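You operate a simulated robot arm through the tools that you are given. There is no shell and no other tool. Be economical: measure what you need, move in short steps, check, and stop when the job is done.

You are at the controls of a simulated two-armed robot. One attempt, no reset.

JOB
Lay the brown sheet on the turntable's stack, the longest bundle on top, then give the table a quarter turn.
Fine: sheet square on the stack; both laid before the turn; brake on and mains off at the end. Set down upright: what you pick out.

It is judged by the outcome, as a careful person would: the job done as asked, and still so three seconds after it is handed in. It fails if anything else is knocked over, pushed out of place, dropped, spilled or broken. Flat cloth is picked up by pressing the open fingertips on it (5 to 10 N) and closing them slowly along it; thin cloth reads only 2 to 8 mm in the jaws.

ROBOT AND FRAMES
Two 7-joint arms with two-finger parallel grippers on one trunk, on a base that drives. Base frame: it is fixed to the floor where the robot stands at the start and does not move with it; the origin is under the middle of the robot, x ahead of it, y to its left, z up. Readings come in m, degrees, newtons and seconds.
The left shoulder is at the start at [0.03, 0.119, 1.085], the right one opposite. With the tool pointing down near the work surface each hand reaches from about 0.2 to 0.48 m from the robot's upright axis, wherever it stands, measured 20 degrees to its own side. Places, roughly: narrow bundle [0.5, -2.75, 0.5]; red brake lever [0.6, -0.8, 0.8]; red mains knob [0.4, -0.7, 1.1]; short bundle [0.5, -2, 0.5]; slim bundle [0.5, -2.5, 0.5]; square bundle [0.5, -2.5, 0.5]; top of the stack on the turntable [-0.2, -1.2, 0.8]; turntable [-0.2, -1.2, 0.4]; wide bundle [0.5, -3, 0.5]; yellow turn button [0.5, -0.7, 1]. Payload 3.43 kg a hand.
The tool frame of a hand sits at the grasp point between the pads (the TCP): z along the fingers, y along the line on which they close. The tips reach 0.03 m beyond it. The gripper opens to 0.094 m. The fingers are 0.028 m wide and 0.01 m thick; the gripper's body (0.05 by 0.096 m) begins 0.055 m behind the TCP.
Orientation is told as [roll, pitch, yaw] about the base's x, y, z axes, in that order, counted from this pose: with the fingers straight down and closing along the base's y, the tool's x points along the base's -x, its y along +y and its z along -z.

CONTROLS
- The arms move only by the tool play_rows. It takes "left_commands", "right_commands" or both (then of equal length, played together; a hand with none holds still); each is a list of rows, each a list of 7 numbers: the finger opening in m, from 0 to 0.094, then the shift along the tool's x, y, z in m, then the turn, a rotation vector about the tool's x, y, z in degrees. In form: [[claw, x, y, z, wx, wy, wz], ...]. A call has 1 to 12 rows; each row shifts and turns the commanded pose from where the row before left it, along the tool's axes as they then stand. Each row takes 0.2 s and may step no farther than 0.05 m and 8.6 degrees from the row before; otherwise, or with a gripper value out of range, the whole call is refused. A pose out of reach is approached as far as the arm can. The call stops where the force on the tool passes 40 N (or 10 N more than at its start, if that is more) or the arm is blocked; 0.2 s more then pass. The fingers move at their own pace (about 0.072 m/s each) and stop on an object; they squeeze with about 42 N. The grip force told is the motor's: it shows also when the fingers shut on nothing. Time passes only in rows, and 0.2 s behind the last, so rows that do not move let the fingers close. It gives the time, the measured TCP pose, the force on the tool (base axes), the opening and the grip force at its end, in the units of the frame above (readings bear some noise), with the torque about the TCP (base axes, N m) and any sound that the robot's microphone picked up, and new pictures: "pictures" is both (left out), scene, wrist or none (wrist: the cameras of the hands that moved).
- Cameras (640 x 400 px; columns grow to the right, rows downward): "scene" is now at [0.0262, -0.0291, 1.7845]; the picture's right is [-0.31, -0.95, 0.00], its down [-0.87, 0.28, -0.41] and it looks along [0.39, -0.13, -0.91] (base axes); focal length 261 px, centre (320, 200). "left" rides on the left gripper at [0.076, -0.014, -0.102] in its tool frame; the picture's right is [0.18, 0.98, 0.00], its down [-0.75, 0.14, -0.64] and it looks along [-0.63, 0.12, 0.77] (tool axes); focal length 243 px, centre (320, 200). "right" rides on the right gripper at [0.076, 0.014, -0.103] in its tool frame; the picture's right is [-0.18, 0.98, 0.00], its down [-0.75, -0.14, -0.64] and it looks along [-0.63, -0.12, 0.77] (tool axes); focal length 243 px, centre (320, 200). There is no depth. A picture from a camera that has moved, and an enlarged one, comes with that camera's place and axes in the base frame and with its lens. The place of the scene camera against the robot may be out by one fixed shift of up to 0.018 m in any direction.
- slide_trunk(by): slides the trunk up (or, below 0, down) by that many m; the arms and the scene camera ride with it, the base frame stays. It gives what a move gives, with no picture.
- roll_base(legs): drives the robot by 1 to 6 legs, each [ahead, turn to the left] in m and degrees, along the robot's own axes; the way and the turn of a leg run together, so that a leg with both is an arc; at most 1.5 m and 180 degrees a leg. The arms and the cameras ride along, it lands a little off, and it stops where it bumps. It gives what a move gives, and a new picture of the scene camera.
- pan_tilt(pan, tilt): turns the head with the scene camera to pan (to the left, within 143 degrees either way) and tilt (down, from -29 to 69), counted from straight ahead of the robot. It gives what a move gives, and a new picture of the scene camera.
- zoom(camera, box): a new picture of the part [left, top, right, bottom] of that camera's present view, enlarged. It takes no simulated time.
- sign_off(): hands the job in; it is judged then, once.

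Go step by step. Nothing tells you exact positions but the pictures and the camera data: compare them with the known pose of the tool, close in by small moves and look again before you grip or let go. The budget is 120 turns and 260 pictures, counting those below and the enlarged ones. Unless the task says otherwise, let go and move clear before handing in, and close with one line.

The tools are called after ">>>" as a command line: name --argument value ..., lists and objects as JSON in quotes. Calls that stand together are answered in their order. play_rows: Moves the arms, as the interface text tells. Its arguments: {"type":"object","properties":{"left_commands":{"type":"array","items":{"type":"array","items":{"type":"number"}}},"right_commands":{"type":"array","items":{"type":"array","items":{"type":"number"}}},"pictures":{"type":"string","enum":["both","scene","wrist","none"]}},"required":[]} The other tools are called the same way: slide_trunk (by) slides the trunk up or down; roll_base (legs) drives the base; pan_tilt (pan, tilt) turns the head that bears the scene camera; zoom (camera, box) takes an enlarged picture of a part of a camera's view; sign_off () hands the job in.

At the start:

```text
t: 0.0
left_ee_pos: [0.3622, -0.0229, 1.3475]
left_ee_rot: [0.0, 0.0, -0.3]
left_wrist_force: [-0.8, 0.0, 0.4]
left_torque: [-0.03, -0.03, -0.03]
left_gripper_width: 0.0941
left_grip_force: 0.0
right_ee_pos: [0.3556, -0.3484, 1.2837]
right_ee_rot: [0.1, 0.0, -0.3]
right_wrist_force: [1.1, -0.7, -0.2]
right_torque: [-0.01, -0.01, 0.03]
right_gripper_width: 0.0941
right_grip_force: 0.0
trunk travel left (down, up): [-0.35, 0.06]
robot x, y, heading: [-0.0032, 0.0031, 0.0]
head pan, tilt: [-18.2, 65.6]
```

scene: 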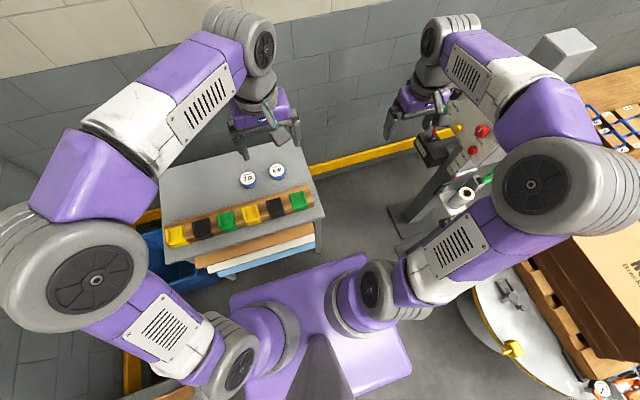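
right: 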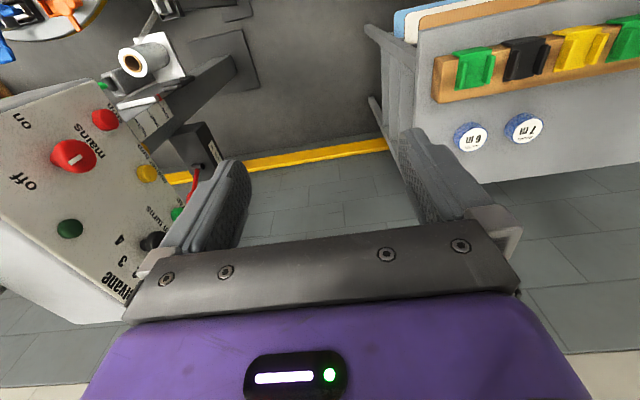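
left: 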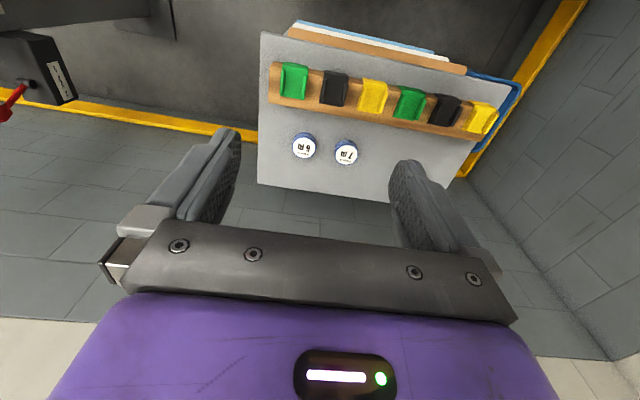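

I see a side table with brown, white and blue sheets under its top, a control panel to the front right, and the turntable with its stack on the right. I'll look around with the head first.

>>> pan_tilt --pan -60 --tilt 35

>>> pan_tilt --pan -100 --tilt 45

>>> pan_tilt --pan 10 --tilt 60

```text
t: 1.1
left_ee_pos: [0.3636, -0.0231, 1.3471]
left_ee_rot: [0.0, 0.0, -0.2]
left_wrist_force: [1.3, -0.2, 0.9]
left_torque: [-0.02, 0.01, 0.01]
left_gripper_width: 0.0941
left_grip_force: 0.1
right_ee_pos: [0.3538, -0.348, 1.2846]
right_ee_rot: [0.0, 0.0, -0.3]
right_wrist_force: [0.3, -0.5, 0.4]
right_torque: [0.01, -0.01, -0.01]
right_gripper_width: 0.0939
right_grip_force: 0.0
trunk travel left (down, up): [-0.35, 0.06]
robot x, y, heading: [0.0019, -0.0005, -0.1]
head pan, tilt: [-60.0, 35.0]
camera scene: at [0.0134, -0.0866, 1.8249], right [-0.87, -0.5, 0.0], down [-0.29, 0.5, -0.82], along [0.41, -0.71, -0.57], focal length 261 px, centre (320, 200)
```

scene: 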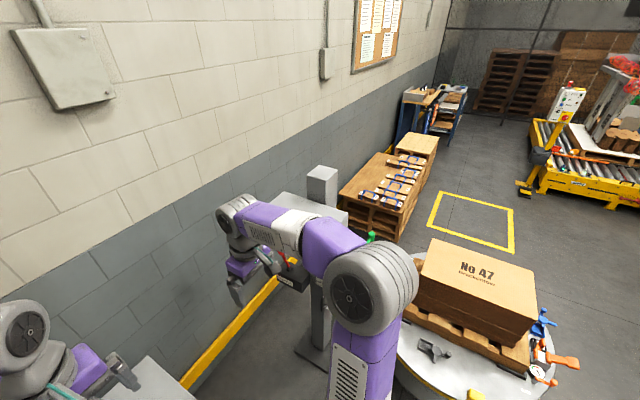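

```text
t: 2.2
left_ee_pos: [0.3631, -0.0224, 1.3464]
left_ee_rot: [0.0, 0.0, -0.2]
left_wrist_force: [-0.5, -0.4, -0.1]
left_torque: [0.01, 0.0, -0.02]
left_gripper_width: 0.0938
left_grip_force: 0.1
right_ee_pos: [0.3555, -0.3483, 1.2854]
right_ee_rot: [0.1, -0.1, -0.2]
right_wrist_force: [0.4, 0.3, -0.4]
right_torque: [0.0, 0.01, -0.02]
right_gripper_width: 0.094
right_grip_force: 0.0
trunk travel left (down, up): [-0.35, 0.06]
robot x, y, heading: [-0.0022, -0.0018, 0.0]
head pan, tilt: [-100.0, 45.0]
camera scene: at [-0.0447, -0.0905, 1.8102], right [-0.98, 0.17, 0.0], down [0.12, 0.7, -0.71], along [-0.12, -0.7, -0.71], focal length 261 px, centre (320, 200)
```

scene: 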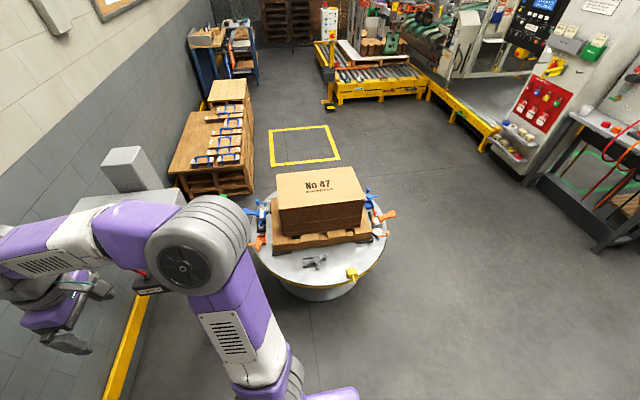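

```text
t: 4.0
left_ee_pos: [0.3633, -0.0223, 1.3462]
left_ee_rot: [0.0, 0.1, -0.2]
left_wrist_force: [-0.1, -0.9, 0.2]
left_torque: [-0.01, -0.03, 0.01]
left_gripper_width: 0.0939
left_grip_force: 0.1
right_ee_pos: [0.3544, -0.348, 1.2848]
right_ee_rot: [0.1, -0.1, -0.2]
right_wrist_force: [-0.3, 0.3, -0.1]
right_torque: [0.01, -0.01, 0.01]
right_gripper_width: 0.094
right_grip_force: 0.0
trunk travel left (down, up): [-0.35, 0.06]
robot x, y, heading: [-0.0012, 0.0017, 0.4]
head pan, tilt: [10.0, 60.0]
camera scene: at [0.035, 0.0011, 1.7907], right [0.17, -0.98, 0.0], down [-0.85, -0.15, -0.5], along [0.49, 0.09, -0.87], focal length 261 px, centre (320, 200)
```

scene: 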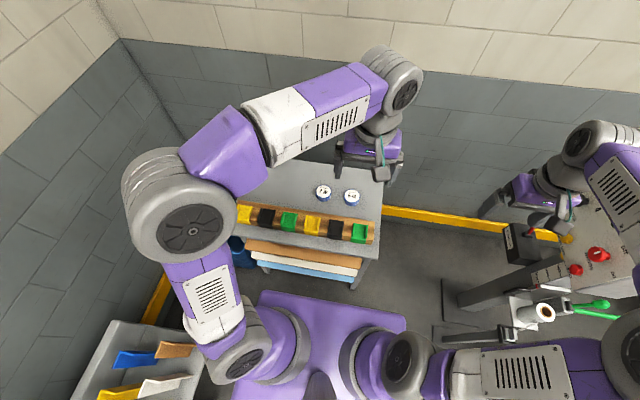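

The side table has three coloured sheets at its near edge, and a second table on the left carries small coloured items. I'll enlarge both, plus the notices and bundles.

>>> zoom --camera "scene" --box '[220, 170, 400, 290]'

>>> zoom --camera "scene" --box '[60, 310, 220, 400]'

>>> zoom --camera "right" --box '[0, 0, 260, 330]'

>>> pan_tilt --pan 60 --tilt 45

>>> pan_tilt --pan -80 --tilt 40

>>> zoom --camera "scene" --box '[200, 40, 400, 180]'

>>> zoom --camera "scene" --box '[280, 160, 480, 320]'

```text
3.33 times, centred on (310, 230) of scene
camera zoom: at [0.035, 0.0011, 1.7907], right [0.17, -0.98, 0.0], down [-0.85, -0.15, -0.5], along [0.49, 0.09, -0.87], focal length 870 px, centre (353, 100)
```

zoom: 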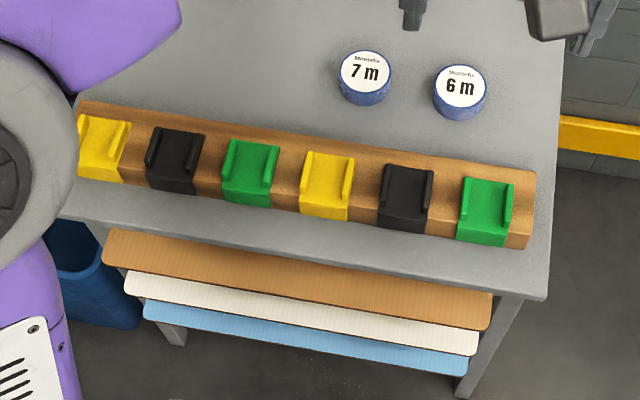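

```text
4.00 times, centred on (140, 355) of scene
camera zoom: at [0.035, 0.0011, 1.7907], right [0.17, -0.98, 0.0], down [-0.85, -0.15, -0.5], along [0.49, 0.09, -0.87], focal length 1044 px, centre (1040, -420)
```

zoom: 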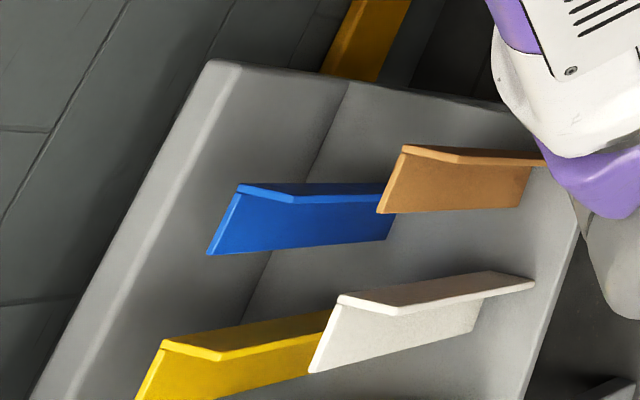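

```text
1.21 times, centred on (130, 165) of right
camera zoom: at [0.2791, -0.3327, 1.387], right [0.19, 0.98, 0.0], down [0.75, -0.14, 0.64], along [0.63, -0.12, -0.77], focal length 294 px, centre (550, 242)
```

zoom: 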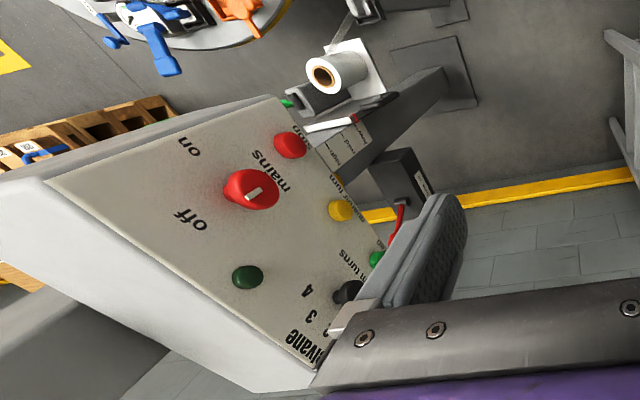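

```text
t: 5.2
left_ee_pos: [0.3637, -0.023, 1.3477]
left_ee_rot: [0.1, 0.1, -0.2]
left_wrist_force: [-0.7, 0.9, -0.8]
left_torque: [-0.02, -0.02, -0.01]
left_gripper_width: 0.0943
left_grip_force: 0.0
right_ee_pos: [0.3547, -0.3485, 1.2844]
right_ee_rot: [0.0, 0.0, -0.2]
right_wrist_force: [0.3, 0.6, 0.3]
right_torque: [-0.01, 0.01, 0.01]
right_gripper_width: 0.0939
right_grip_force: 0.0
trunk travel left (down, up): [-0.35, 0.06]
robot x, y, heading: [-0.0, -0.0028, 0.1]
head pan, tilt: [60.0, 45.0]
camera scene: at [0.0101, 0.06, 1.8101], right [0.87, -0.5, 0.0], down [-0.35, -0.61, -0.71], along [0.35, 0.61, -0.71], focal length 261 px, centre (320, 200)
```

scene: 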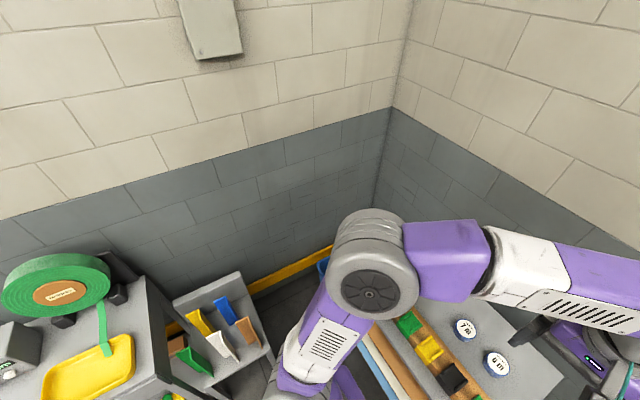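

```text
t: 7.5
left_ee_pos: [0.3633, -0.0231, 1.3466]
left_ee_rot: [-0.1, 0.0, -0.1]
left_wrist_force: [0.0, 0.4, 0.0]
left_torque: [-0.02, 0.0, -0.01]
left_gripper_width: 0.094
left_grip_force: 0.1
right_ee_pos: [0.3545, -0.3483, 1.2849]
right_ee_rot: [0.0, 0.0, -0.1]
right_wrist_force: [-1.0, -0.3, 0.2]
right_torque: [0.0, -0.01, -0.03]
right_gripper_width: 0.0941
right_grip_force: 0.0
trunk travel left (down, up): [-0.35, 0.06]
robot x, y, heading: [-0.0033, -0.0015, 0.0]
head pan, tilt: [-80.0, 40.0]
camera scene: at [-0.0159, -0.0941, 1.8174], right [-0.98, -0.17, 0.0], down [-0.11, 0.63, -0.77], along [0.13, -0.75, -0.64], focal length 261 px, centre (320, 200)
```

scene: 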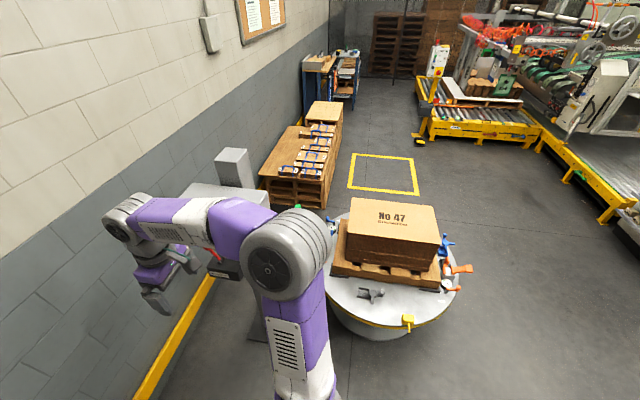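

```text
2.86 times, centred on (300, 110) of scene
camera zoom: at [-0.0159, -0.0941, 1.8174], right [-0.98, -0.17, 0.0], down [-0.11, 0.63, -0.77], along [0.13, -0.75, -0.64], focal length 745 px, centre (377, 457)
```

zoom: 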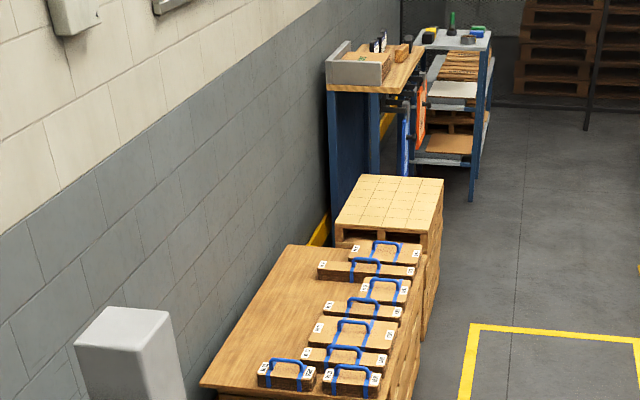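

```text
2.50 times, centred on (380, 240) of scene
camera zoom: at [-0.0159, -0.0941, 1.8174], right [-0.98, -0.17, 0.0], down [-0.11, 0.63, -0.77], along [0.13, -0.75, -0.64], focal length 652 px, centre (170, 100)
```

zoom: 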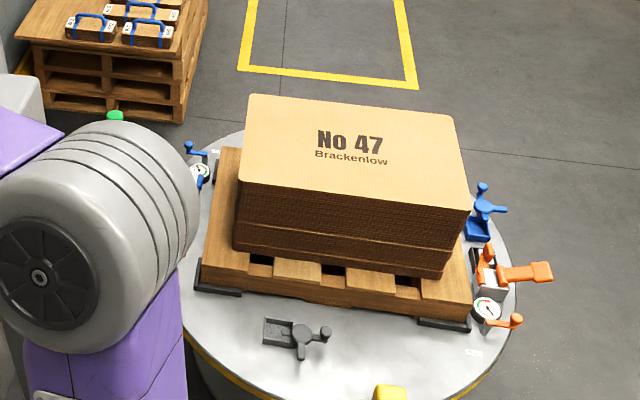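

The stack (No 47) stands on the turntable on a small pallet, the bundles are on a pallet beyond it, and the panel is beside the wall. I'll enlarge the notice board, bundles and sheet, and then get a better look at the panel.

>>> zoom --camera "scene" --box '[230, 0, 290, 40]'

>>> zoom --camera "scene" --box '[260, 110, 350, 190]'

>>> pan_tilt --pan -45 --tilt 50

>>> zoom --camera "left" --box '[240, 0, 540, 190]'

```text
10.00 times, centred on (260, 20) of scene
camera zoom: at [-0.0159, -0.0941, 1.8174], right [-0.98, -0.17, 0.0], down [-0.11, 0.63, -0.77], along [0.13, -0.75, -0.64], focal length 2609 px, centre (920, 2000)
```

zoom: 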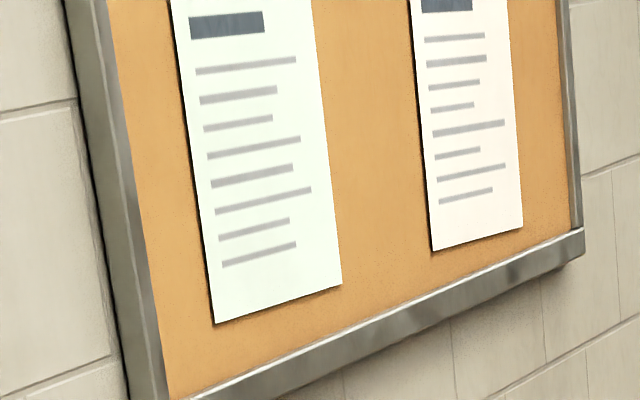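

```text
5.00 times, centred on (305, 150) of scene
camera zoom: at [-0.0159, -0.0941, 1.8174], right [-0.98, -0.17, 0.0], down [-0.11, 0.63, -0.77], along [0.13, -0.75, -0.64], focal length 1304 px, centre (395, 450)
```

zoom: 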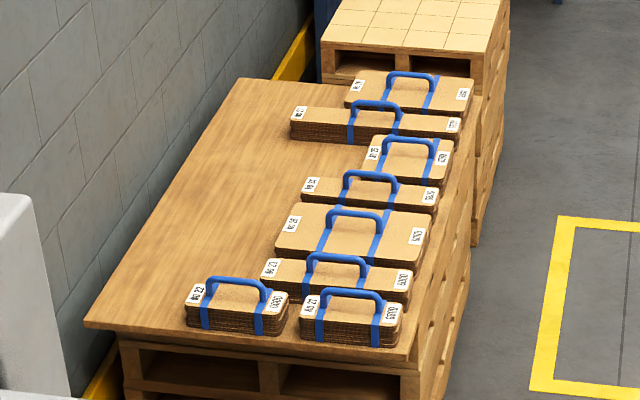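

```text
t: 8.5
left_ee_pos: [0.3628, -0.0232, 1.3471]
left_ee_rot: [0.0, 0.0, -0.2]
left_wrist_force: [-0.3, 0.3, 0.4]
left_torque: [0.0, 0.02, 0.04]
left_gripper_width: 0.094
left_grip_force: 0.0
right_ee_pos: [0.3544, -0.3483, 1.2855]
right_ee_rot: [0.0, 0.0, -0.2]
right_wrist_force: [0.0, 0.6, -0.3]
right_torque: [0.0, -0.04, -0.02]
right_gripper_width: 0.0943
right_grip_force: 0.1
trunk travel left (down, up): [-0.35, 0.06]
robot x, y, heading: [-0.002, 0.0003, 0.1]
head pan, tilt: [-45.0, 50.0]
camera scene: at [0.0237, -0.0649, 1.8033], right [-0.71, -0.71, 0.0], down [-0.54, 0.54, -0.64], along [0.45, -0.46, -0.77], focal length 261 px, centre (320, 200)
```

scene: 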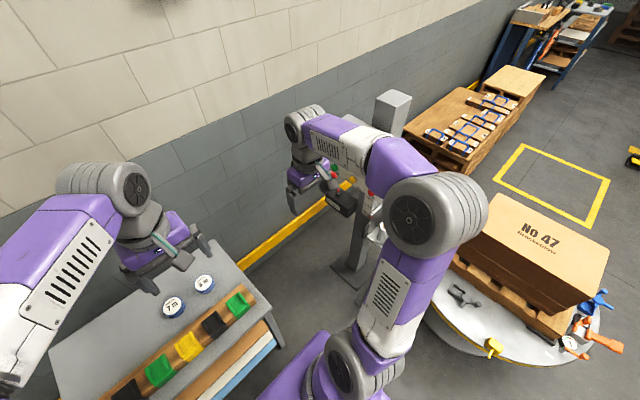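

```text
2.11 times, centred on (390, 95) of left
camera zoom: at [0.286, -0.0379, 1.4498], right [-0.18, 0.98, 0.0], down [0.75, 0.14, 0.64], along [0.63, 0.12, -0.77], focal length 511 px, centre (173, 421)
```

zoom: 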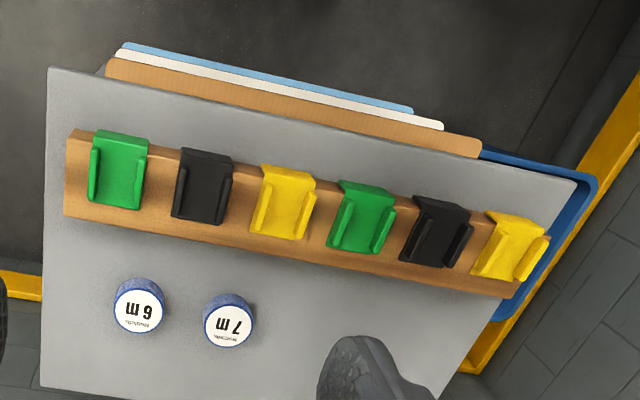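

The brown sheet lies under the tabletop's near edge and peeks out about 3–5 cm. I need to back up to reach it with level fingers, so I check behind me first.

>>> pan_tilt --pan 140 --tilt 40

>>> pan_tilt --pan -140 --tilt 40

```text
t: 11.2
left_ee_pos: [0.3637, -0.0235, 1.3458]
left_ee_rot: [-0.1, 0.1, -0.2]
left_wrist_force: [0.3, 1.4, -0.1]
left_torque: [0.04, -0.02, -0.01]
left_gripper_width: 0.0938
left_grip_force: 0.1
right_ee_pos: [0.3546, -0.3473, 1.2859]
right_ee_rot: [0.0, 0.0, -0.2]
right_wrist_force: [-0.6, 0.4, -0.5]
right_torque: [0.01, 0.0, 0.0]
right_gripper_width: 0.0941
right_grip_force: 0.1
trunk travel left (down, up): [-0.35, 0.06]
robot x, y, heading: [-0.0033, 0.0019, 0.1]
head pan, tilt: [140.0, 40.0]
camera scene: at [-0.0958, 0.0443, 1.8174], right [0.64, 0.77, 0.0], down [0.49, -0.41, -0.77], along [-0.59, 0.49, -0.64], focal length 261 px, centre (320, 200)
```

scene: 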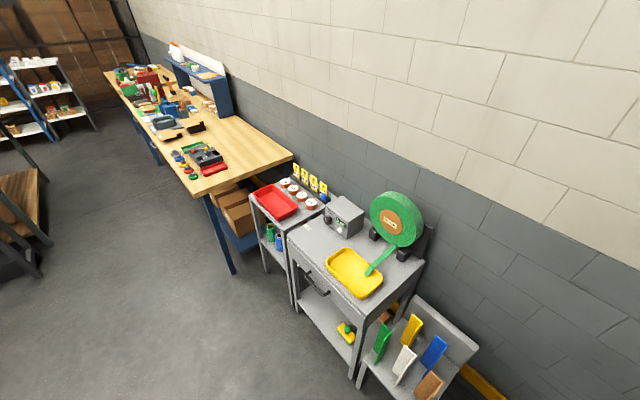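

```text
t: 15.1
left_ee_pos: [0.3627, -0.0219, 1.3462]
left_ee_rot: [-0.1, 0.0, -0.2]
left_wrist_force: [0.0, -0.7, -0.1]
left_torque: [0.0, 0.0, 0.0]
left_gripper_width: 0.0942
left_grip_force: 0.1
right_ee_pos: [0.3543, -0.3485, 1.2856]
right_ee_rot: [0.0, -0.1, -0.2]
right_wrist_force: [0.4, 0.0, 0.9]
right_torque: [0.05, 0.02, 0.01]
right_gripper_width: 0.0937
right_grip_force: 0.1
trunk travel left (down, up): [-0.35, 0.06]
robot x, y, heading: [0.0013, -0.0004, -0.2]
head pan, tilt: [-140.0, 40.0]
camera scene: at [-0.0958, -0.0651, 1.8174], right [-0.64, 0.77, 0.0], down [0.49, 0.41, -0.77], along [-0.59, -0.49, -0.64], focal length 261 px, centre (320, 200)
```

scene: 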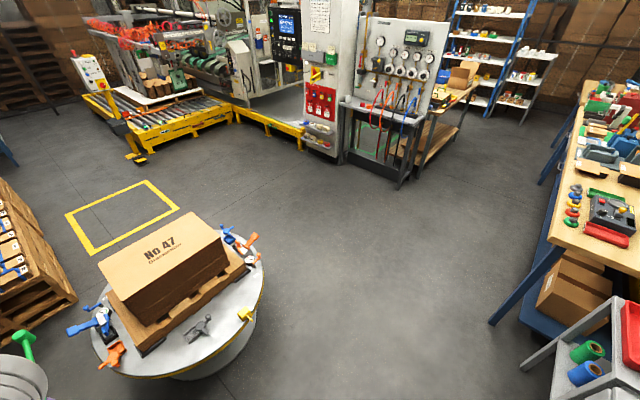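

Behind me is clear floor. I back up 0.4 m and look at the sheets from there.

>>> roll_base --legs '[[-0.4, 0]]'

>>> pan_tilt --pan 5 --tilt 45

>>> zoom --camera "scene" --box '[230, 160, 430, 300]'

```text
t: 17.6
left_ee_pos: [-0.035, -0.0224, 1.346]
left_ee_rot: [0.0, 0.1, -0.2]
left_wrist_force: [-0.4, -0.3, 0.1]
left_torque: [0.0, -0.03, 0.01]
left_gripper_width: 0.0941
left_grip_force: 0.0
right_ee_pos: [-0.0427, -0.3473, 1.2853]
right_ee_rot: [-0.1, 0.0, -0.2]
right_wrist_force: [0.3, 0.1, -0.3]
right_torque: [-0.03, -0.02, 0.01]
right_gripper_width: 0.0939
right_grip_force: 0.1
trunk travel left (down, up): [-0.35, 0.06]
robot x, y, heading: [-0.3972, -0.0035, -0.2]
head pan, tilt: [-140.0, 40.0]
camera scene: at [-0.4941, -0.0652, 1.8174], right [-0.64, 0.77, 0.0], down [0.49, 0.41, -0.77], along [-0.59, -0.49, -0.64], focal length 261 px, centre (320, 200)
```

scene: 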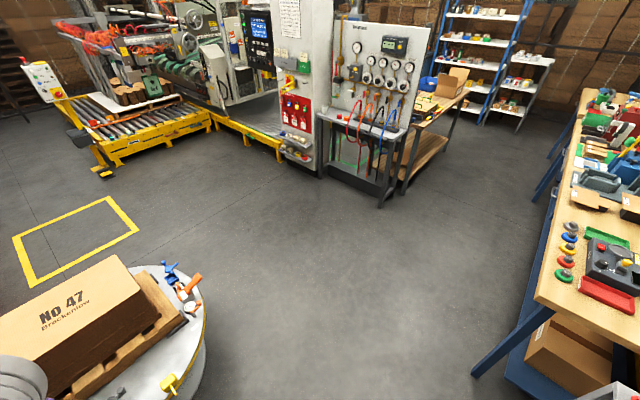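

```text
t: 19.9
left_ee_pos: [-0.036, -0.0229, 1.3474]
left_ee_rot: [-0.1, 0.0, -0.2]
left_wrist_force: [-0.1, -0.5, -0.4]
left_torque: [-0.02, 0.0, -0.04]
left_gripper_width: 0.0939
left_grip_force: 0.0
right_ee_pos: [-0.0428, -0.3481, 1.2845]
right_ee_rot: [0.0, 0.0, -0.2]
right_wrist_force: [0.4, -0.4, 0.2]
right_torque: [0.0, -0.01, -0.01]
right_gripper_width: 0.0941
right_grip_force: 0.0
trunk travel left (down, up): [-0.35, 0.06]
robot x, y, heading: [-0.4016, 0.0025, 0.1]
head pan, tilt: [5.0, 45.0]
camera scene: at [-0.3479, -0.0035, 1.8102], right [0.09, -1.0, 0.0], down [-0.7, -0.06, -0.71], along [0.7, 0.06, -0.71], focal length 261 px, centre (320, 200)
```

scene: 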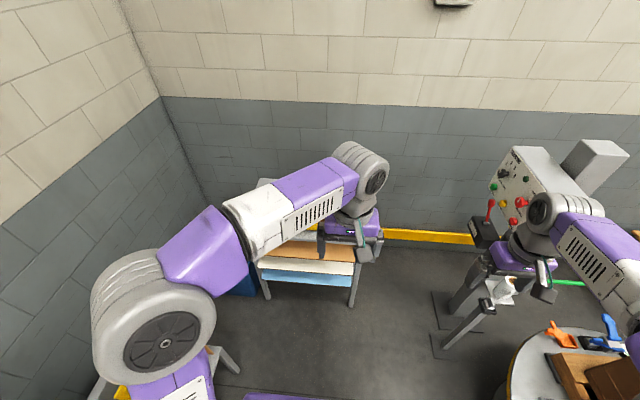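

```text
2.86 times, centred on (330, 230) of scene
camera zoom: at [-0.3479, -0.0035, 1.8102], right [0.09, -1.0, 0.0], down [-0.7, -0.06, -0.71], along [0.7, 0.06, -0.71], focal length 745 px, centre (291, 114)
```

zoom: 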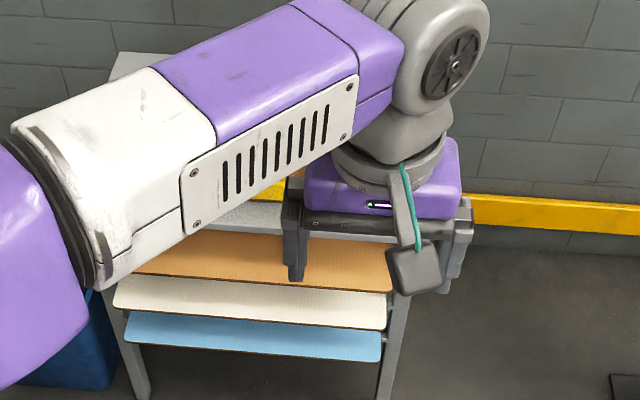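

The three sheets lie on separate levels about 0.13 m apart. I put the brown one at z≈0.67, its near edge at x≈0.36, spanning y≈-0.11 to 0.405. I turn the left hand so its fingers point forward and close vertically.

>>> play_rows --left_commands '[[0.094, 0, 0, 0, 0, -8.2, 0], [0.094, 0, 0, 0, 0, -8.2, 0], [0.094, 0, 0, 0, 0, -8.2, 0], [0.094, 0, 0, 0, 0, -8.2, 0], [0.094, 0, 0, 0, 0, -8.2, 0], [0.094, 0, 0, 0, 0, -8.2, 0], [0.094, 0, 0, 0, 0, -8.2, 0], [0.094, 0, 0, 0, 0, -8.2, 0], [0.094, 0, 0, 0, 0, -8.2, 0], [0.094, 0, 0, 0, 0, -8.2, 0], [0.094, 0, 0, 0, 0, -8, 0]]' --pictures "none"

>>> play_rows --left_commands '[[0.094, 0, 0, 0, 0, 0, 8.2], [0.094, 0, 0, 0, 0, 0, 8.2], [0.094, 0, 0, 0, 0, 0, 8.2], [0.094, 0, 0, 0, 0, 0, 8.2], [0.094, 0, 0, 0, 0, 0, 8.2], [0.094, 0, 0, 0, 0, 0, 8.2], [0.094, 0, 0, 0, 0, 0, 8.2], [0.094, 0, 0, 0, 0, 0, 8.2], [0.094, 0, 0, 0, 0, 0, 8.2], [0.094, 0, 0, 0, 0, 0, 8.2], [0.094, 0, 0, 0, 0, 0, 8]]' --pictures "both"

```text
t: 22.2
left_ee_pos: [-0.0351, -0.024, 1.3462]
left_ee_rot: [-148.4, -89.9, 148.1]
left_wrist_force: [-0.8, -0.4, -0.2]
left_torque: [0.03, -0.01, 0.0]
left_gripper_width: 0.0941
left_grip_force: 0.1
right_ee_pos: [-0.0432, -0.3479, 1.285]
right_ee_rot: [0.0, 0.0, -0.1]
right_wrist_force: [0.6, 0.8, -0.9]
right_torque: [0.0, 0.0, -0.01]
right_gripper_width: 0.0942
right_grip_force: 0.0
trunk travel left (down, up): [-0.35, 0.06]
robot x, y, heading: [-0.4028, -0.0037, -0.0]
head pan, tilt: [5.0, 45.0]
```

```text
t: 24.6
left_ee_pos: [-0.0346, -0.0227, 1.3469]
left_ee_rot: [90.0, 0.2, -90.1]
left_wrist_force: [-0.1, 0.3, -0.3]
left_torque: [0.0, 0.01, 0.02]
left_gripper_width: 0.0937
left_grip_force: 0.1
right_ee_pos: [-0.0422, -0.3482, 1.2852]
right_ee_rot: [0.0, -0.1, -0.2]
right_wrist_force: [-0.3, -0.7, 0.2]
right_torque: [0.01, -0.02, 0.01]
right_gripper_width: 0.0943
right_grip_force: 0.1
trunk travel left (down, up): [-0.35, 0.06]
robot x, y, heading: [-0.3986, -0.0004, 0.1]
head pan, tilt: [5.0, 45.0]
camera scene: at [-0.3479, -0.0034, 1.8102], right [0.09, -1.0, 0.0], down [-0.7, -0.06, -0.71], along [0.7, 0.06, -0.71], focal length 261 px, centre (320, 200)
camera left: at [-0.1378, 0.0526, 1.3338], right [0.0, 0.18, 0.98], down [-0.64, -0.75, 0.14], along [0.76, -0.63, 0.12], focal length 243 px, centre (320, 200)
```

scene: 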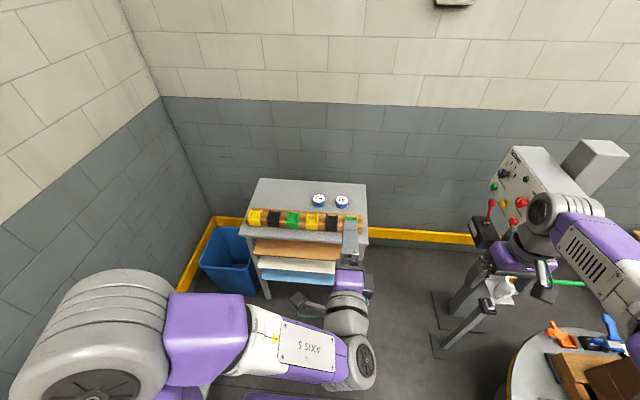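
left: 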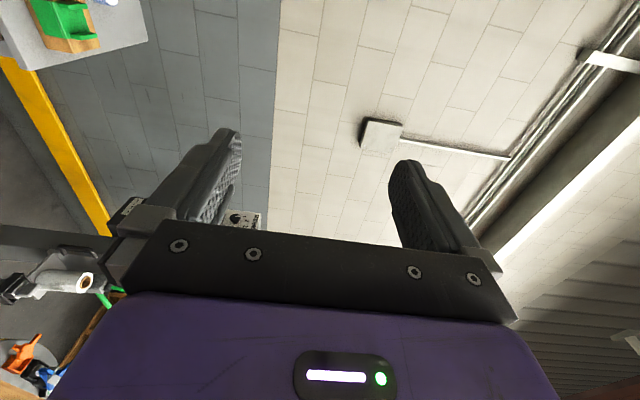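

The hand orientation worked. Next I enlarge the table, then lower the trunk and move the hand down in front of the sheet.

>>> zoom --camera "scene" --box '[230, 170, 380, 310]'

>>> slide_trunk --by -0.25

>>> play_rows --left_commands '[[0.094, 0.034, -0.035, 0, 0, 0, 0], [0.094, 0.034, -0.035, 0, 0, 0, 0], [0.094, 0.034, -0.035, 0, 0, 0, 0], [0.094, 0.034, -0.035, 0, 0, 0, 0], [0.094, 0.034, -0.035, 0, 0, 0, 0], [0.094, 0, -0.045, 0, 0, 0, 0], [0.094, 0, -0.045, 0, 0, 0, 0], [0.094, 0, -0.045, 0, 0, 0, 0], [0.094, 0, -0.045, 0, 0, 0, 0], [0.094, 0, -0.02, 0, 0, 0, 0]]'

```text
2.86 times, centred on (305, 240) of scene
camera zoom: at [-0.3479, -0.0034, 1.8102], right [0.09, -1.0, 0.0], down [-0.7, -0.06, -0.71], along [0.7, 0.06, -0.71], focal length 745 px, centre (363, 86)
```

zoom: 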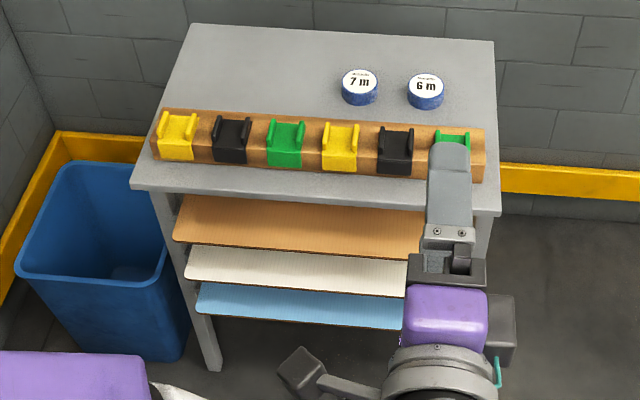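

```text
t: 27.2
left_ee_pos: [-0.0361, -0.0226, 1.0975]
left_ee_rot: [90.0, 0.0, -90.2]
left_wrist_force: [-0.6, -0.3, 0.0]
left_torque: [-0.01, -0.01, -0.01]
left_gripper_width: 0.0938
left_grip_force: 0.0
right_ee_pos: [-0.0422, -0.348, 1.0351]
right_ee_rot: [0.0, -0.1, -0.2]
right_wrist_force: [-0.4, 0.5, 1.1]
right_torque: [0.01, -0.03, -0.01]
right_gripper_width: 0.094
right_grip_force: 0.0
trunk travel left (down, up): [-0.1, 0.31]
robot x, y, heading: [-0.3983, 0.0007, 0.0]
head pan, tilt: [5.0, 45.0]
```

```text
t: 29.4
left_ee_pos: [0.0563, 0.0651, 0.7401]
left_ee_rot: [90.0, 0.0, -90.3]
left_wrist_force: [0.2, 0.3, -0.5]
left_torque: [-0.02, 0.02, 0.02]
left_gripper_width: 0.0939
left_grip_force: 0.1
left hand out of reach, approached as far as the arm can: row 1, 2, 3, 4, 5
right_ee_pos: [-0.043, -0.3477, 1.0348]
right_ee_rot: [-0.1, 0.0, -0.1]
right_wrist_force: [0.3, 0.2, -0.2]
right_torque: [0.01, -0.01, 0.0]
right_gripper_width: 0.094
right_grip_force: 0.0
trunk travel left (down, up): [-0.1, 0.31]
robot x, y, heading: [-0.3987, -0.0, 0.1]
head pan, tilt: [5.0, 45.0]
camera scene: at [-0.3479, -0.0034, 1.5602], right [0.09, -1.0, 0.0], down [-0.7, -0.06, -0.71], along [0.7, 0.06, -0.71], focal length 261 px, centre (320, 200)
camera left: at [-0.047, 0.1409, 0.7263], right [0.0, 0.18, 0.98], down [-0.64, -0.75, 0.14], along [0.76, -0.63, 0.12], focal length 243 px, centre (320, 200)
```

scene: 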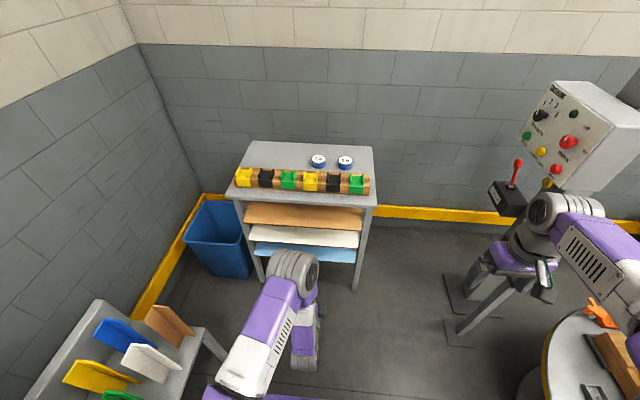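
left: 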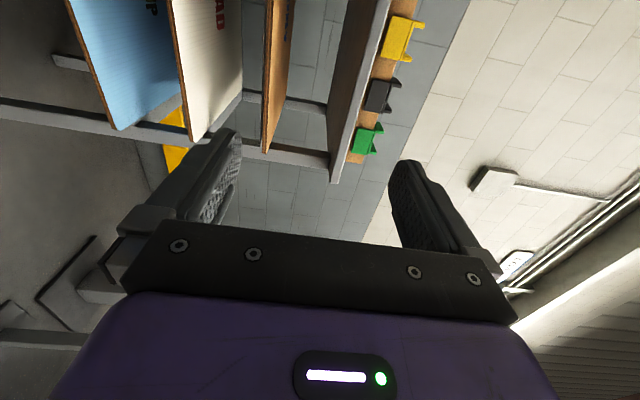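

A clear view: the brown board is stiff, at z≈0.666, with about 0.13 m of free height above and below. I align with its middle (y≈0.15) and advance to just short of its edge.

>>> play_rows --left_commands '[[0.06, 0.03, -0.024, 0, 0, 0, 0], [0.06, 0.03, -0.024, 0, 0, 0, 0], [0.06, 0.025, -0.024, 0, 0, 0, 0], [0.06, 0, 0, 0.045, 0, 0, 0], [0.06, 0, 0, 0.045, 0, 0, 0], [0.06, 0, 0, 0.045, 0, 0, 0], [0.06, 0, 0, 0.045, 0, 0, 0], [0.06, 0, 0, 0.04, 0, 0, 0]]'

>>> zoom --camera "scene" --box '[220, 130, 390, 290]'

```text
t: 31.2
left_ee_pos: [0.2766, 0.1492, 0.6688]
left_ee_rot: [90.0, 0.0, -90.2]
left_wrist_force: [-0.3, 0.5, -0.3]
left_torque: [-0.01, 0.02, 0.01]
left_gripper_width: 0.0601
left_grip_force: 0.0
right_ee_pos: [-0.0432, -0.3479, 1.0354]
right_ee_rot: [0.0, 0.0, -0.2]
right_wrist_force: [-0.1, 0.3, -0.4]
right_torque: [0.02, 0.02, 0.0]
right_gripper_width: 0.094
right_grip_force: 0.1
trunk travel left (down, up): [-0.1, 0.31]
robot x, y, heading: [-0.3965, -0.0013, -0.1]
head pan, tilt: [5.0, 45.0]
camera scene: at [-0.3477, -0.0033, 1.5601], right [0.09, -1.0, 0.0], down [-0.7, -0.06, -0.71], along [0.7, 0.06, -0.71], focal length 261 px, centre (320, 200)
camera left: at [0.1743, 0.2252, 0.6542], right [0.0, 0.18, 0.98], down [-0.64, -0.75, 0.14], along [0.76, -0.63, 0.12], focal length 243 px, centre (320, 200)
```

scene: 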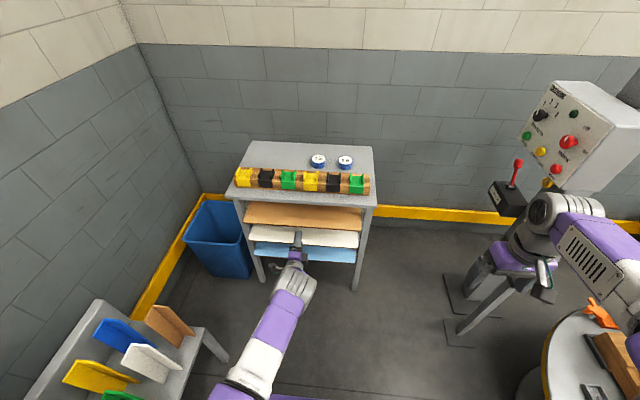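
left: 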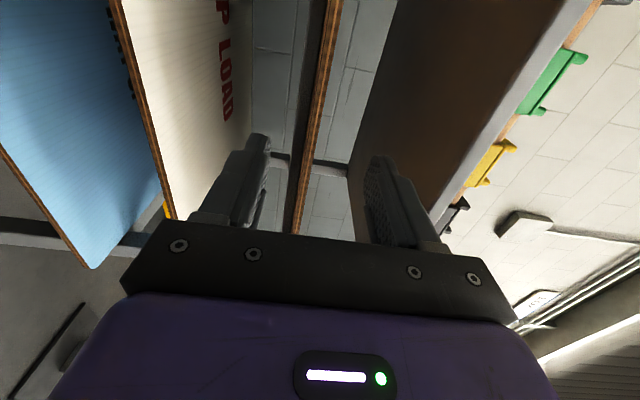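

```text
2.50 times, centred on (305, 210) of scene
camera zoom: at [-0.3477, -0.0033, 1.5601], right [0.09, -1.0, 0.0], down [-0.7, -0.06, -0.71], along [0.7, 0.06, -0.71], focal length 652 px, centre (358, 175)
```

zoom: 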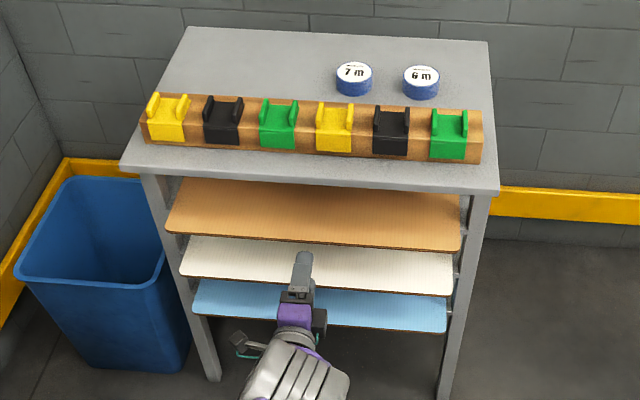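

The board's edge sits between the fingers. I go forward so the tips overlap it by about 2.5 cm, then close.

>>> play_rows --left_commands '[[0.06, 0, -0.002, 0.03, 0, 0, 0], [0.06, 0, 0, 0.03, 0, 0, 0], [0.06, 0, 0, 0.02, 0, 0, 0], [0.03, 0, 0, 0, 0, 0, 0], [0.02, 0, 0, 0, 0, 0, 0], [0.01, 0, 0, 0, 0, 0, 0], [0.0, 0, 0, 0, 0, 0, 0], [0.0, 0, 0, 0, 0, 0, 0], [0.0, 0, 0, 0, 0, 0, 0]]'

>>> zoom --camera "scene" --box '[220, 130, 390, 290]'

```text
t: 33.2
left_ee_pos: [0.3573, 0.1475, 0.6658]
left_ee_rot: [89.9, 0.0, -90.3]
left_wrist_force: [-0.5, 0.2, -0.2]
left_torque: [-0.02, 0.28, 0.04]
left_gripper_width: 0.0073
left_grip_force: 41.5
right_ee_pos: [-0.0419, -0.3484, 1.0348]
right_ee_rot: [0.0, 0.0, -0.2]
right_wrist_force: [0.9, 0.2, 0.3]
right_torque: [0.01, 0.0, -0.01]
right_gripper_width: 0.0938
right_grip_force: 0.0
trunk travel left (down, up): [-0.1, 0.31]
robot x, y, heading: [-0.3981, -0.0028, 0.0]
head pan, tilt: [5.0, 45.0]
camera scene: at [-0.3477, -0.0033, 1.5601], right [0.09, -1.0, 0.0], down [-0.7, -0.06, -0.71], along [0.7, 0.06, -0.71], focal length 261 px, centre (320, 200)
camera left: at [0.2541, 0.2237, 0.6526], right [0.0, 0.18, 0.98], down [-0.64, -0.75, 0.14], along [0.76, -0.63, 0.12], focal length 243 px, centre (320, 200)
```

scene: 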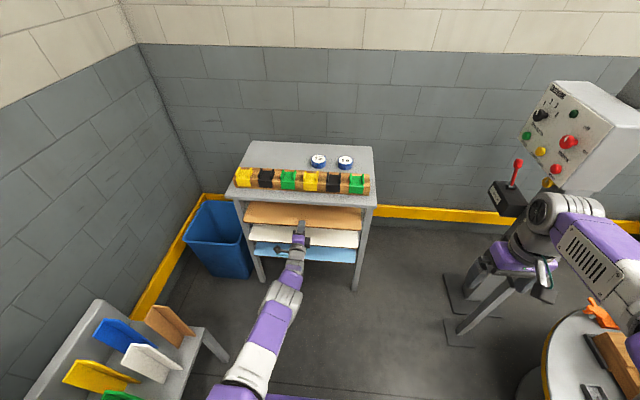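
left: 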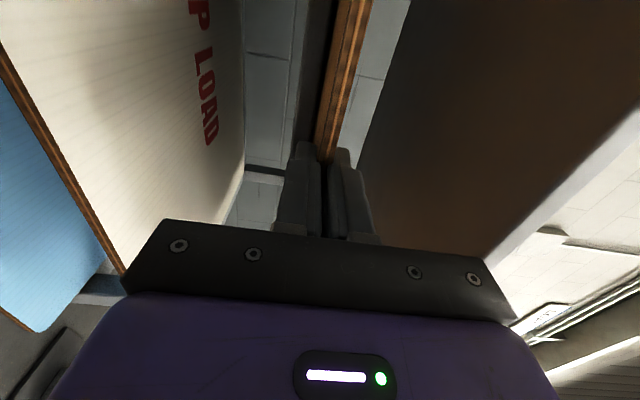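

```text
2.50 times, centred on (305, 210) of scene
camera zoom: at [-0.3477, -0.0033, 1.5601], right [0.09, -1.0, 0.0], down [-0.7, -0.06, -0.71], along [0.7, 0.06, -0.71], focal length 652 px, centre (358, 175)
```

zoom: 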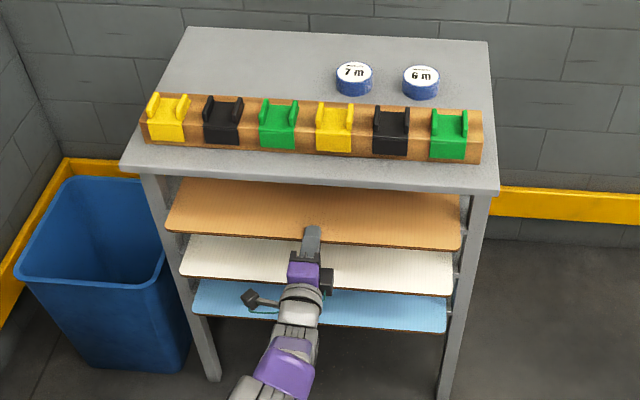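

The board is gripped (7.3 mm). I lift it a little and pull it out by backing straight up.

>>> play_rows --left_commands '[[0.0, 0, 0.006, 0, 0, 0, 0], [0.0, 0, 0.006, 0, 0, 0, 0]]' --pictures "none"

>>> roll_base --legs '[[-0.2, 0]]'

```text
t: 33.8
left_ee_pos: [0.3575, 0.1492, 0.6789]
left_ee_rot: [90.0, 0.0, -90.2]
left_wrist_force: [0.5, 0.0, -1.9]
left_torque: [0.01, 0.29, -0.01]
left_gripper_width: 0.0075
left_grip_force: 41.6
right_ee_pos: [-0.0437, -0.3469, 1.0352]
right_ee_rot: [0.0, -0.1, -0.3]
right_wrist_force: [-0.1, -0.1, 0.4]
right_torque: [0.03, -0.01, 0.0]
right_gripper_width: 0.0941
right_grip_force: 0.0
trunk travel left (down, up): [-0.1, 0.31]
robot x, y, heading: [-0.3966, 0.0033, -0.0]
head pan, tilt: [5.0, 45.0]
```

```text
t: 35.4
left_ee_pos: [0.1611, 0.1444, 0.6805]
left_ee_rot: [90.0, 0.0, -90.6]
left_wrist_force: [-0.2, 0.1, -2.1]
left_torque: [0.0, 0.33, 0.0]
left_gripper_width: 0.0073
left_grip_force: 41.2
right_ee_pos: [-0.2427, -0.3495, 1.0346]
right_ee_rot: [0.0, 0.0, -0.5]
right_wrist_force: [-0.6, -0.3, -0.8]
right_torque: [0.02, 0.0, 0.0]
right_gripper_width: 0.0939
right_grip_force: 0.0
trunk travel left (down, up): [-0.1, 0.31]
robot x, y, heading: [-0.594, -0.0012, -0.5]
head pan, tilt: [5.0, 45.0]
camera scene: at [-0.5457, -0.0031, 1.5602], right [0.08, -1.0, 0.0], down [-0.7, -0.06, -0.71], along [0.71, 0.06, -0.71], focal length 261 px, centre (320, 200)
```

scene: 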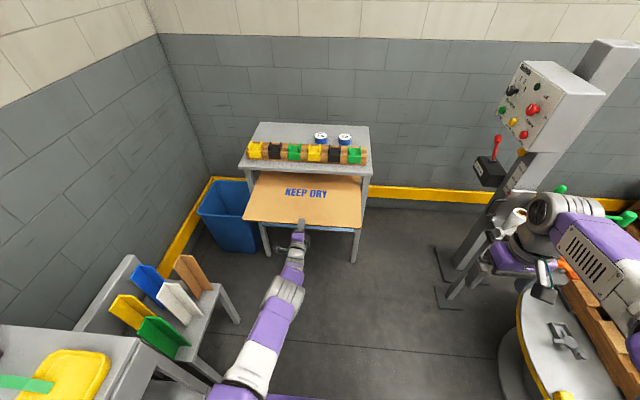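

The board ("KEEP DRY") is coming out level. I back up further until it clears the table.

>>> roll_base --legs '[[-0.2, 0]]'

>>> zoom --camera "scene" --box '[200, 100, 400, 260]'

```text
t: 37.0
left_ee_pos: [-0.04, 0.146, 0.6794]
left_ee_rot: [89.9, 0.0, -90.6]
left_wrist_force: [-0.5, -0.3, -1.4]
left_torque: [0.01, 0.29, 0.04]
left_gripper_width: 0.0073
left_grip_force: 41.2
right_ee_pos: [-0.4427, -0.3476, 1.0339]
right_ee_rot: [0.0, -0.1, -0.5]
right_wrist_force: [-0.2, 0.4, -0.2]
right_torque: [0.0, -0.04, -0.02]
right_gripper_width: 0.0942
right_grip_force: 0.1
trunk travel left (down, up): [-0.1, 0.31]
robot x, y, heading: [-0.7944, 0.0009, -0.2]
head pan, tilt: [5.0, 45.0]
camera scene: at [-0.746, -0.002, 1.5602], right [0.08, -1.0, 0.0], down [-0.7, -0.06, -0.71], along [0.71, 0.06, -0.71], focal length 261 px, centre (320, 200)
```

scene: 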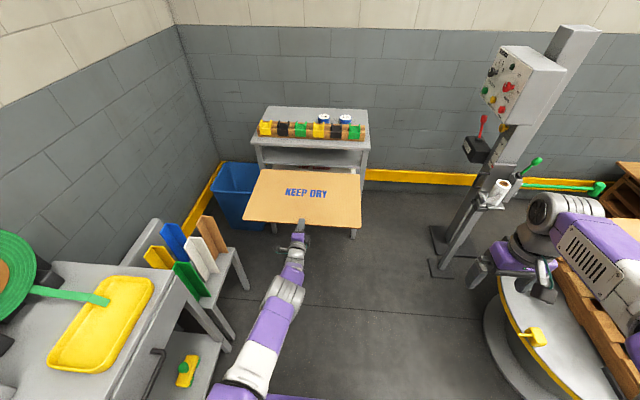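

```text
2.50 times, centred on (300, 180) of scene
camera zoom: at [-0.746, -0.002, 1.5602], right [0.08, -1.0, 0.0], down [-0.7, -0.06, -0.71], along [0.71, 0.06, -0.71], focal length 652 px, centre (370, 250)
```

zoom: 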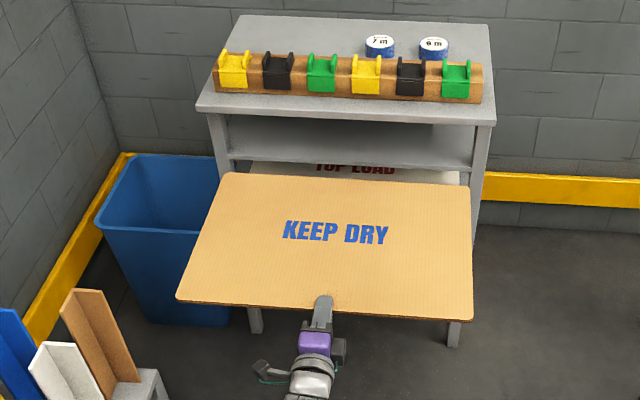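

The board is free of the table, measuring about 0.52 × 0.365 m. I back up 5 cm more, raise the trunk and draw the arm in for safe carrying.

>>> roll_base --legs '[[-0.06, 0]]'

>>> slide_trunk --by 0.3

>>> play_rows --left_commands '[[0.0, 0, 0.02, -0.03, 0, 0, 0], [0.0, 0, 0.02, -0.03, 0, 0, 0], [0.0, 0, 0.02, -0.03, 0, 0, 0], [0.0, 0, 0.02, -0.03, 0, 0, 0], [0.0, 0, 0.02, -0.03, 0, 0, 0], [0.0, 0, 0.02, -0.03, 0, 0, 0], [0.0, 0, 0, -0.03, 0, 0, 0], [0.0, 0, 0, -0.03, 0, 0, 0], [0.0, 0, 0, -0.03, 0, 0, 0], [0.0, 0, 0, -0.03, 0, 0, 0]]' --pictures "scene"

```text
t: 38.0
left_ee_pos: [-0.1008, 0.1461, 0.681]
left_ee_rot: [90.1, 0.1, -90.7]
left_wrist_force: [0.2, 0.1, -1.5]
left_torque: [0.0, 0.33, 0.01]
left_gripper_width: 0.0072
left_grip_force: 41.3
right_ee_pos: [-0.5041, -0.349, 1.0341]
right_ee_rot: [0.1, 0.0, -0.6]
right_wrist_force: [-0.3, -0.5, -0.6]
right_torque: [-0.03, -0.03, -0.02]
right_gripper_width: 0.0939
right_grip_force: 0.0
trunk travel left (down, up): [-0.1, 0.31]
robot x, y, heading: [-0.8563, 0.0006, -0.5]
head pan, tilt: [5.0, 45.0]
camera scene: at [-0.8062, -0.0017, 1.5602], right [0.08, -1.0, 0.0], down [-0.7, -0.06, -0.71], along [0.71, 0.06, -0.71], focal length 261 px, centre (320, 200)
```

scene: 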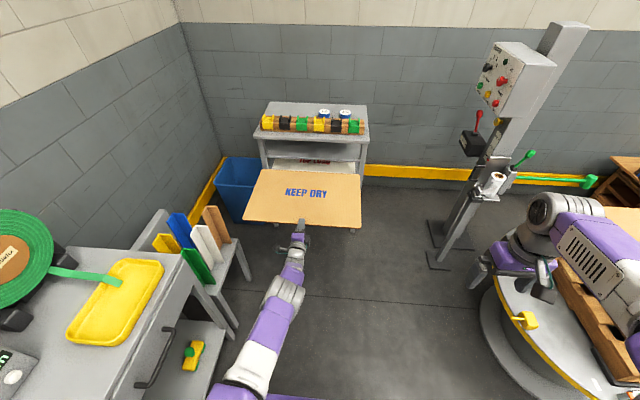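

```text
t: 41.0
left_ee_pos: [-0.0997, 0.1462, 0.9792]
left_ee_rot: [89.9, -0.1, -90.6]
left_wrist_force: [0.2, 0.2, -1.8]
left_torque: [0.01, 0.33, -0.04]
left_gripper_width: 0.0072
left_grip_force: 41.5
right_ee_pos: [-0.5027, -0.3499, 1.3346]
right_ee_rot: [0.0, -0.1, -0.5]
right_wrist_force: [1.1, 0.1, 0.5]
right_torque: [0.02, -0.04, 0.02]
right_gripper_width: 0.0944
right_grip_force: 0.1
trunk travel left (down, up): [-0.4, 0.01]
robot x, y, heading: [-0.8536, 0.0054, -0.6]
head pan, tilt: [5.0, 45.0]
```

```text
t: 43.2
left_ee_pos: [-0.3984, 0.1483, 1.0989]
left_ee_rot: [90.1, 0.0, -90.5]
left_wrist_force: [-0.2, 0.3, -1.3]
left_torque: [-0.01, 0.31, -0.01]
left_gripper_width: 0.0074
left_grip_force: 41.3
right_ee_pos: [-0.5033, -0.3472, 1.3346]
right_ee_rot: [0.0, 0.1, -0.6]
right_wrist_force: [0.0, -0.3, 0.2]
right_torque: [-0.02, -0.02, -0.02]
right_gripper_width: 0.0939
right_grip_force: 0.2
trunk travel left (down, up): [-0.4, 0.01]
robot x, y, heading: [-0.8547, 0.0035, -0.4]
head pan, tilt: [5.0, 45.0]
camera scene: at [-0.8053, -0.0013, 1.8601], right [0.08, -1.0, 0.0], down [-0.7, -0.06, -0.71], along [0.7, 0.06, -0.71], focal length 261 px, centre (320, 200)
```

scene: 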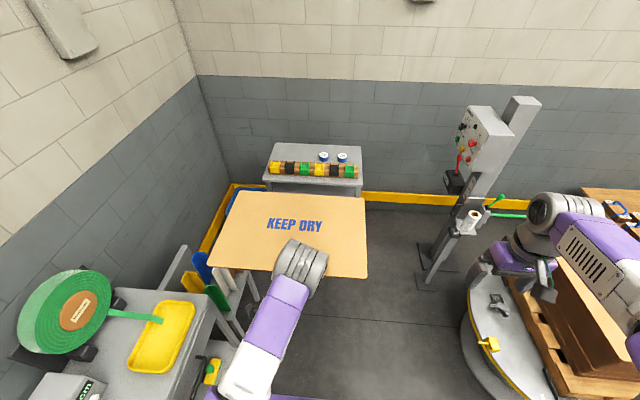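

The board is held level at z≈1.1. The panel is tall, so I drive forward only 0.3 m and turn right there, well clear of it, checking midway.

>>> roll_base --legs '[[0.3, 0], [0, -40]]'

```text
t: 47.1
left_ee_pos: [-0.1093, -0.1782, 1.098]
left_ee_rot: [90.0, 0.0, -130.3]
left_wrist_force: [0.8, -0.2, -1.4]
left_torque: [0.19, 0.24, -0.02]
left_gripper_width: 0.0073
left_grip_force: 40.9
right_ee_pos: [-0.5069, -0.4941, 1.3351]
right_ee_rot: [0.0, 0.1, -40.3]
right_wrist_force: [0.0, -0.1, -0.6]
right_torque: [0.0, 0.0, -0.03]
right_gripper_width: 0.0938
right_grip_force: 0.0
trunk travel left (down, up): [-0.4, 0.01]
robot x, y, heading: [-0.5562, -0.0036, -39.9]
head pan, tilt: [5.0, 45.0]
camera scene: at [-0.5118, -0.0383, 1.8601], right [-0.57, -0.82, 0.0], down [-0.58, 0.41, -0.71], along [0.58, -0.41, -0.71], focal length 261 px, centre (320, 200)
```

scene: 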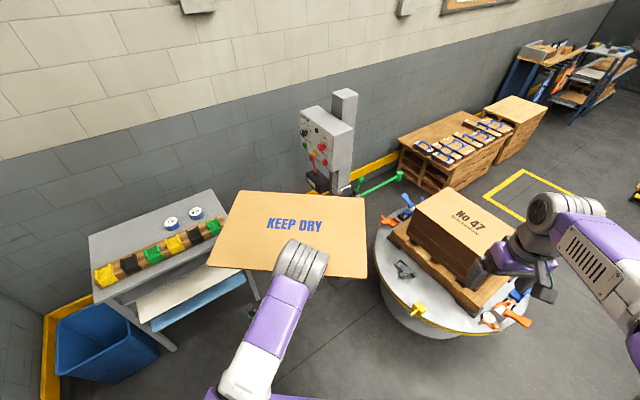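

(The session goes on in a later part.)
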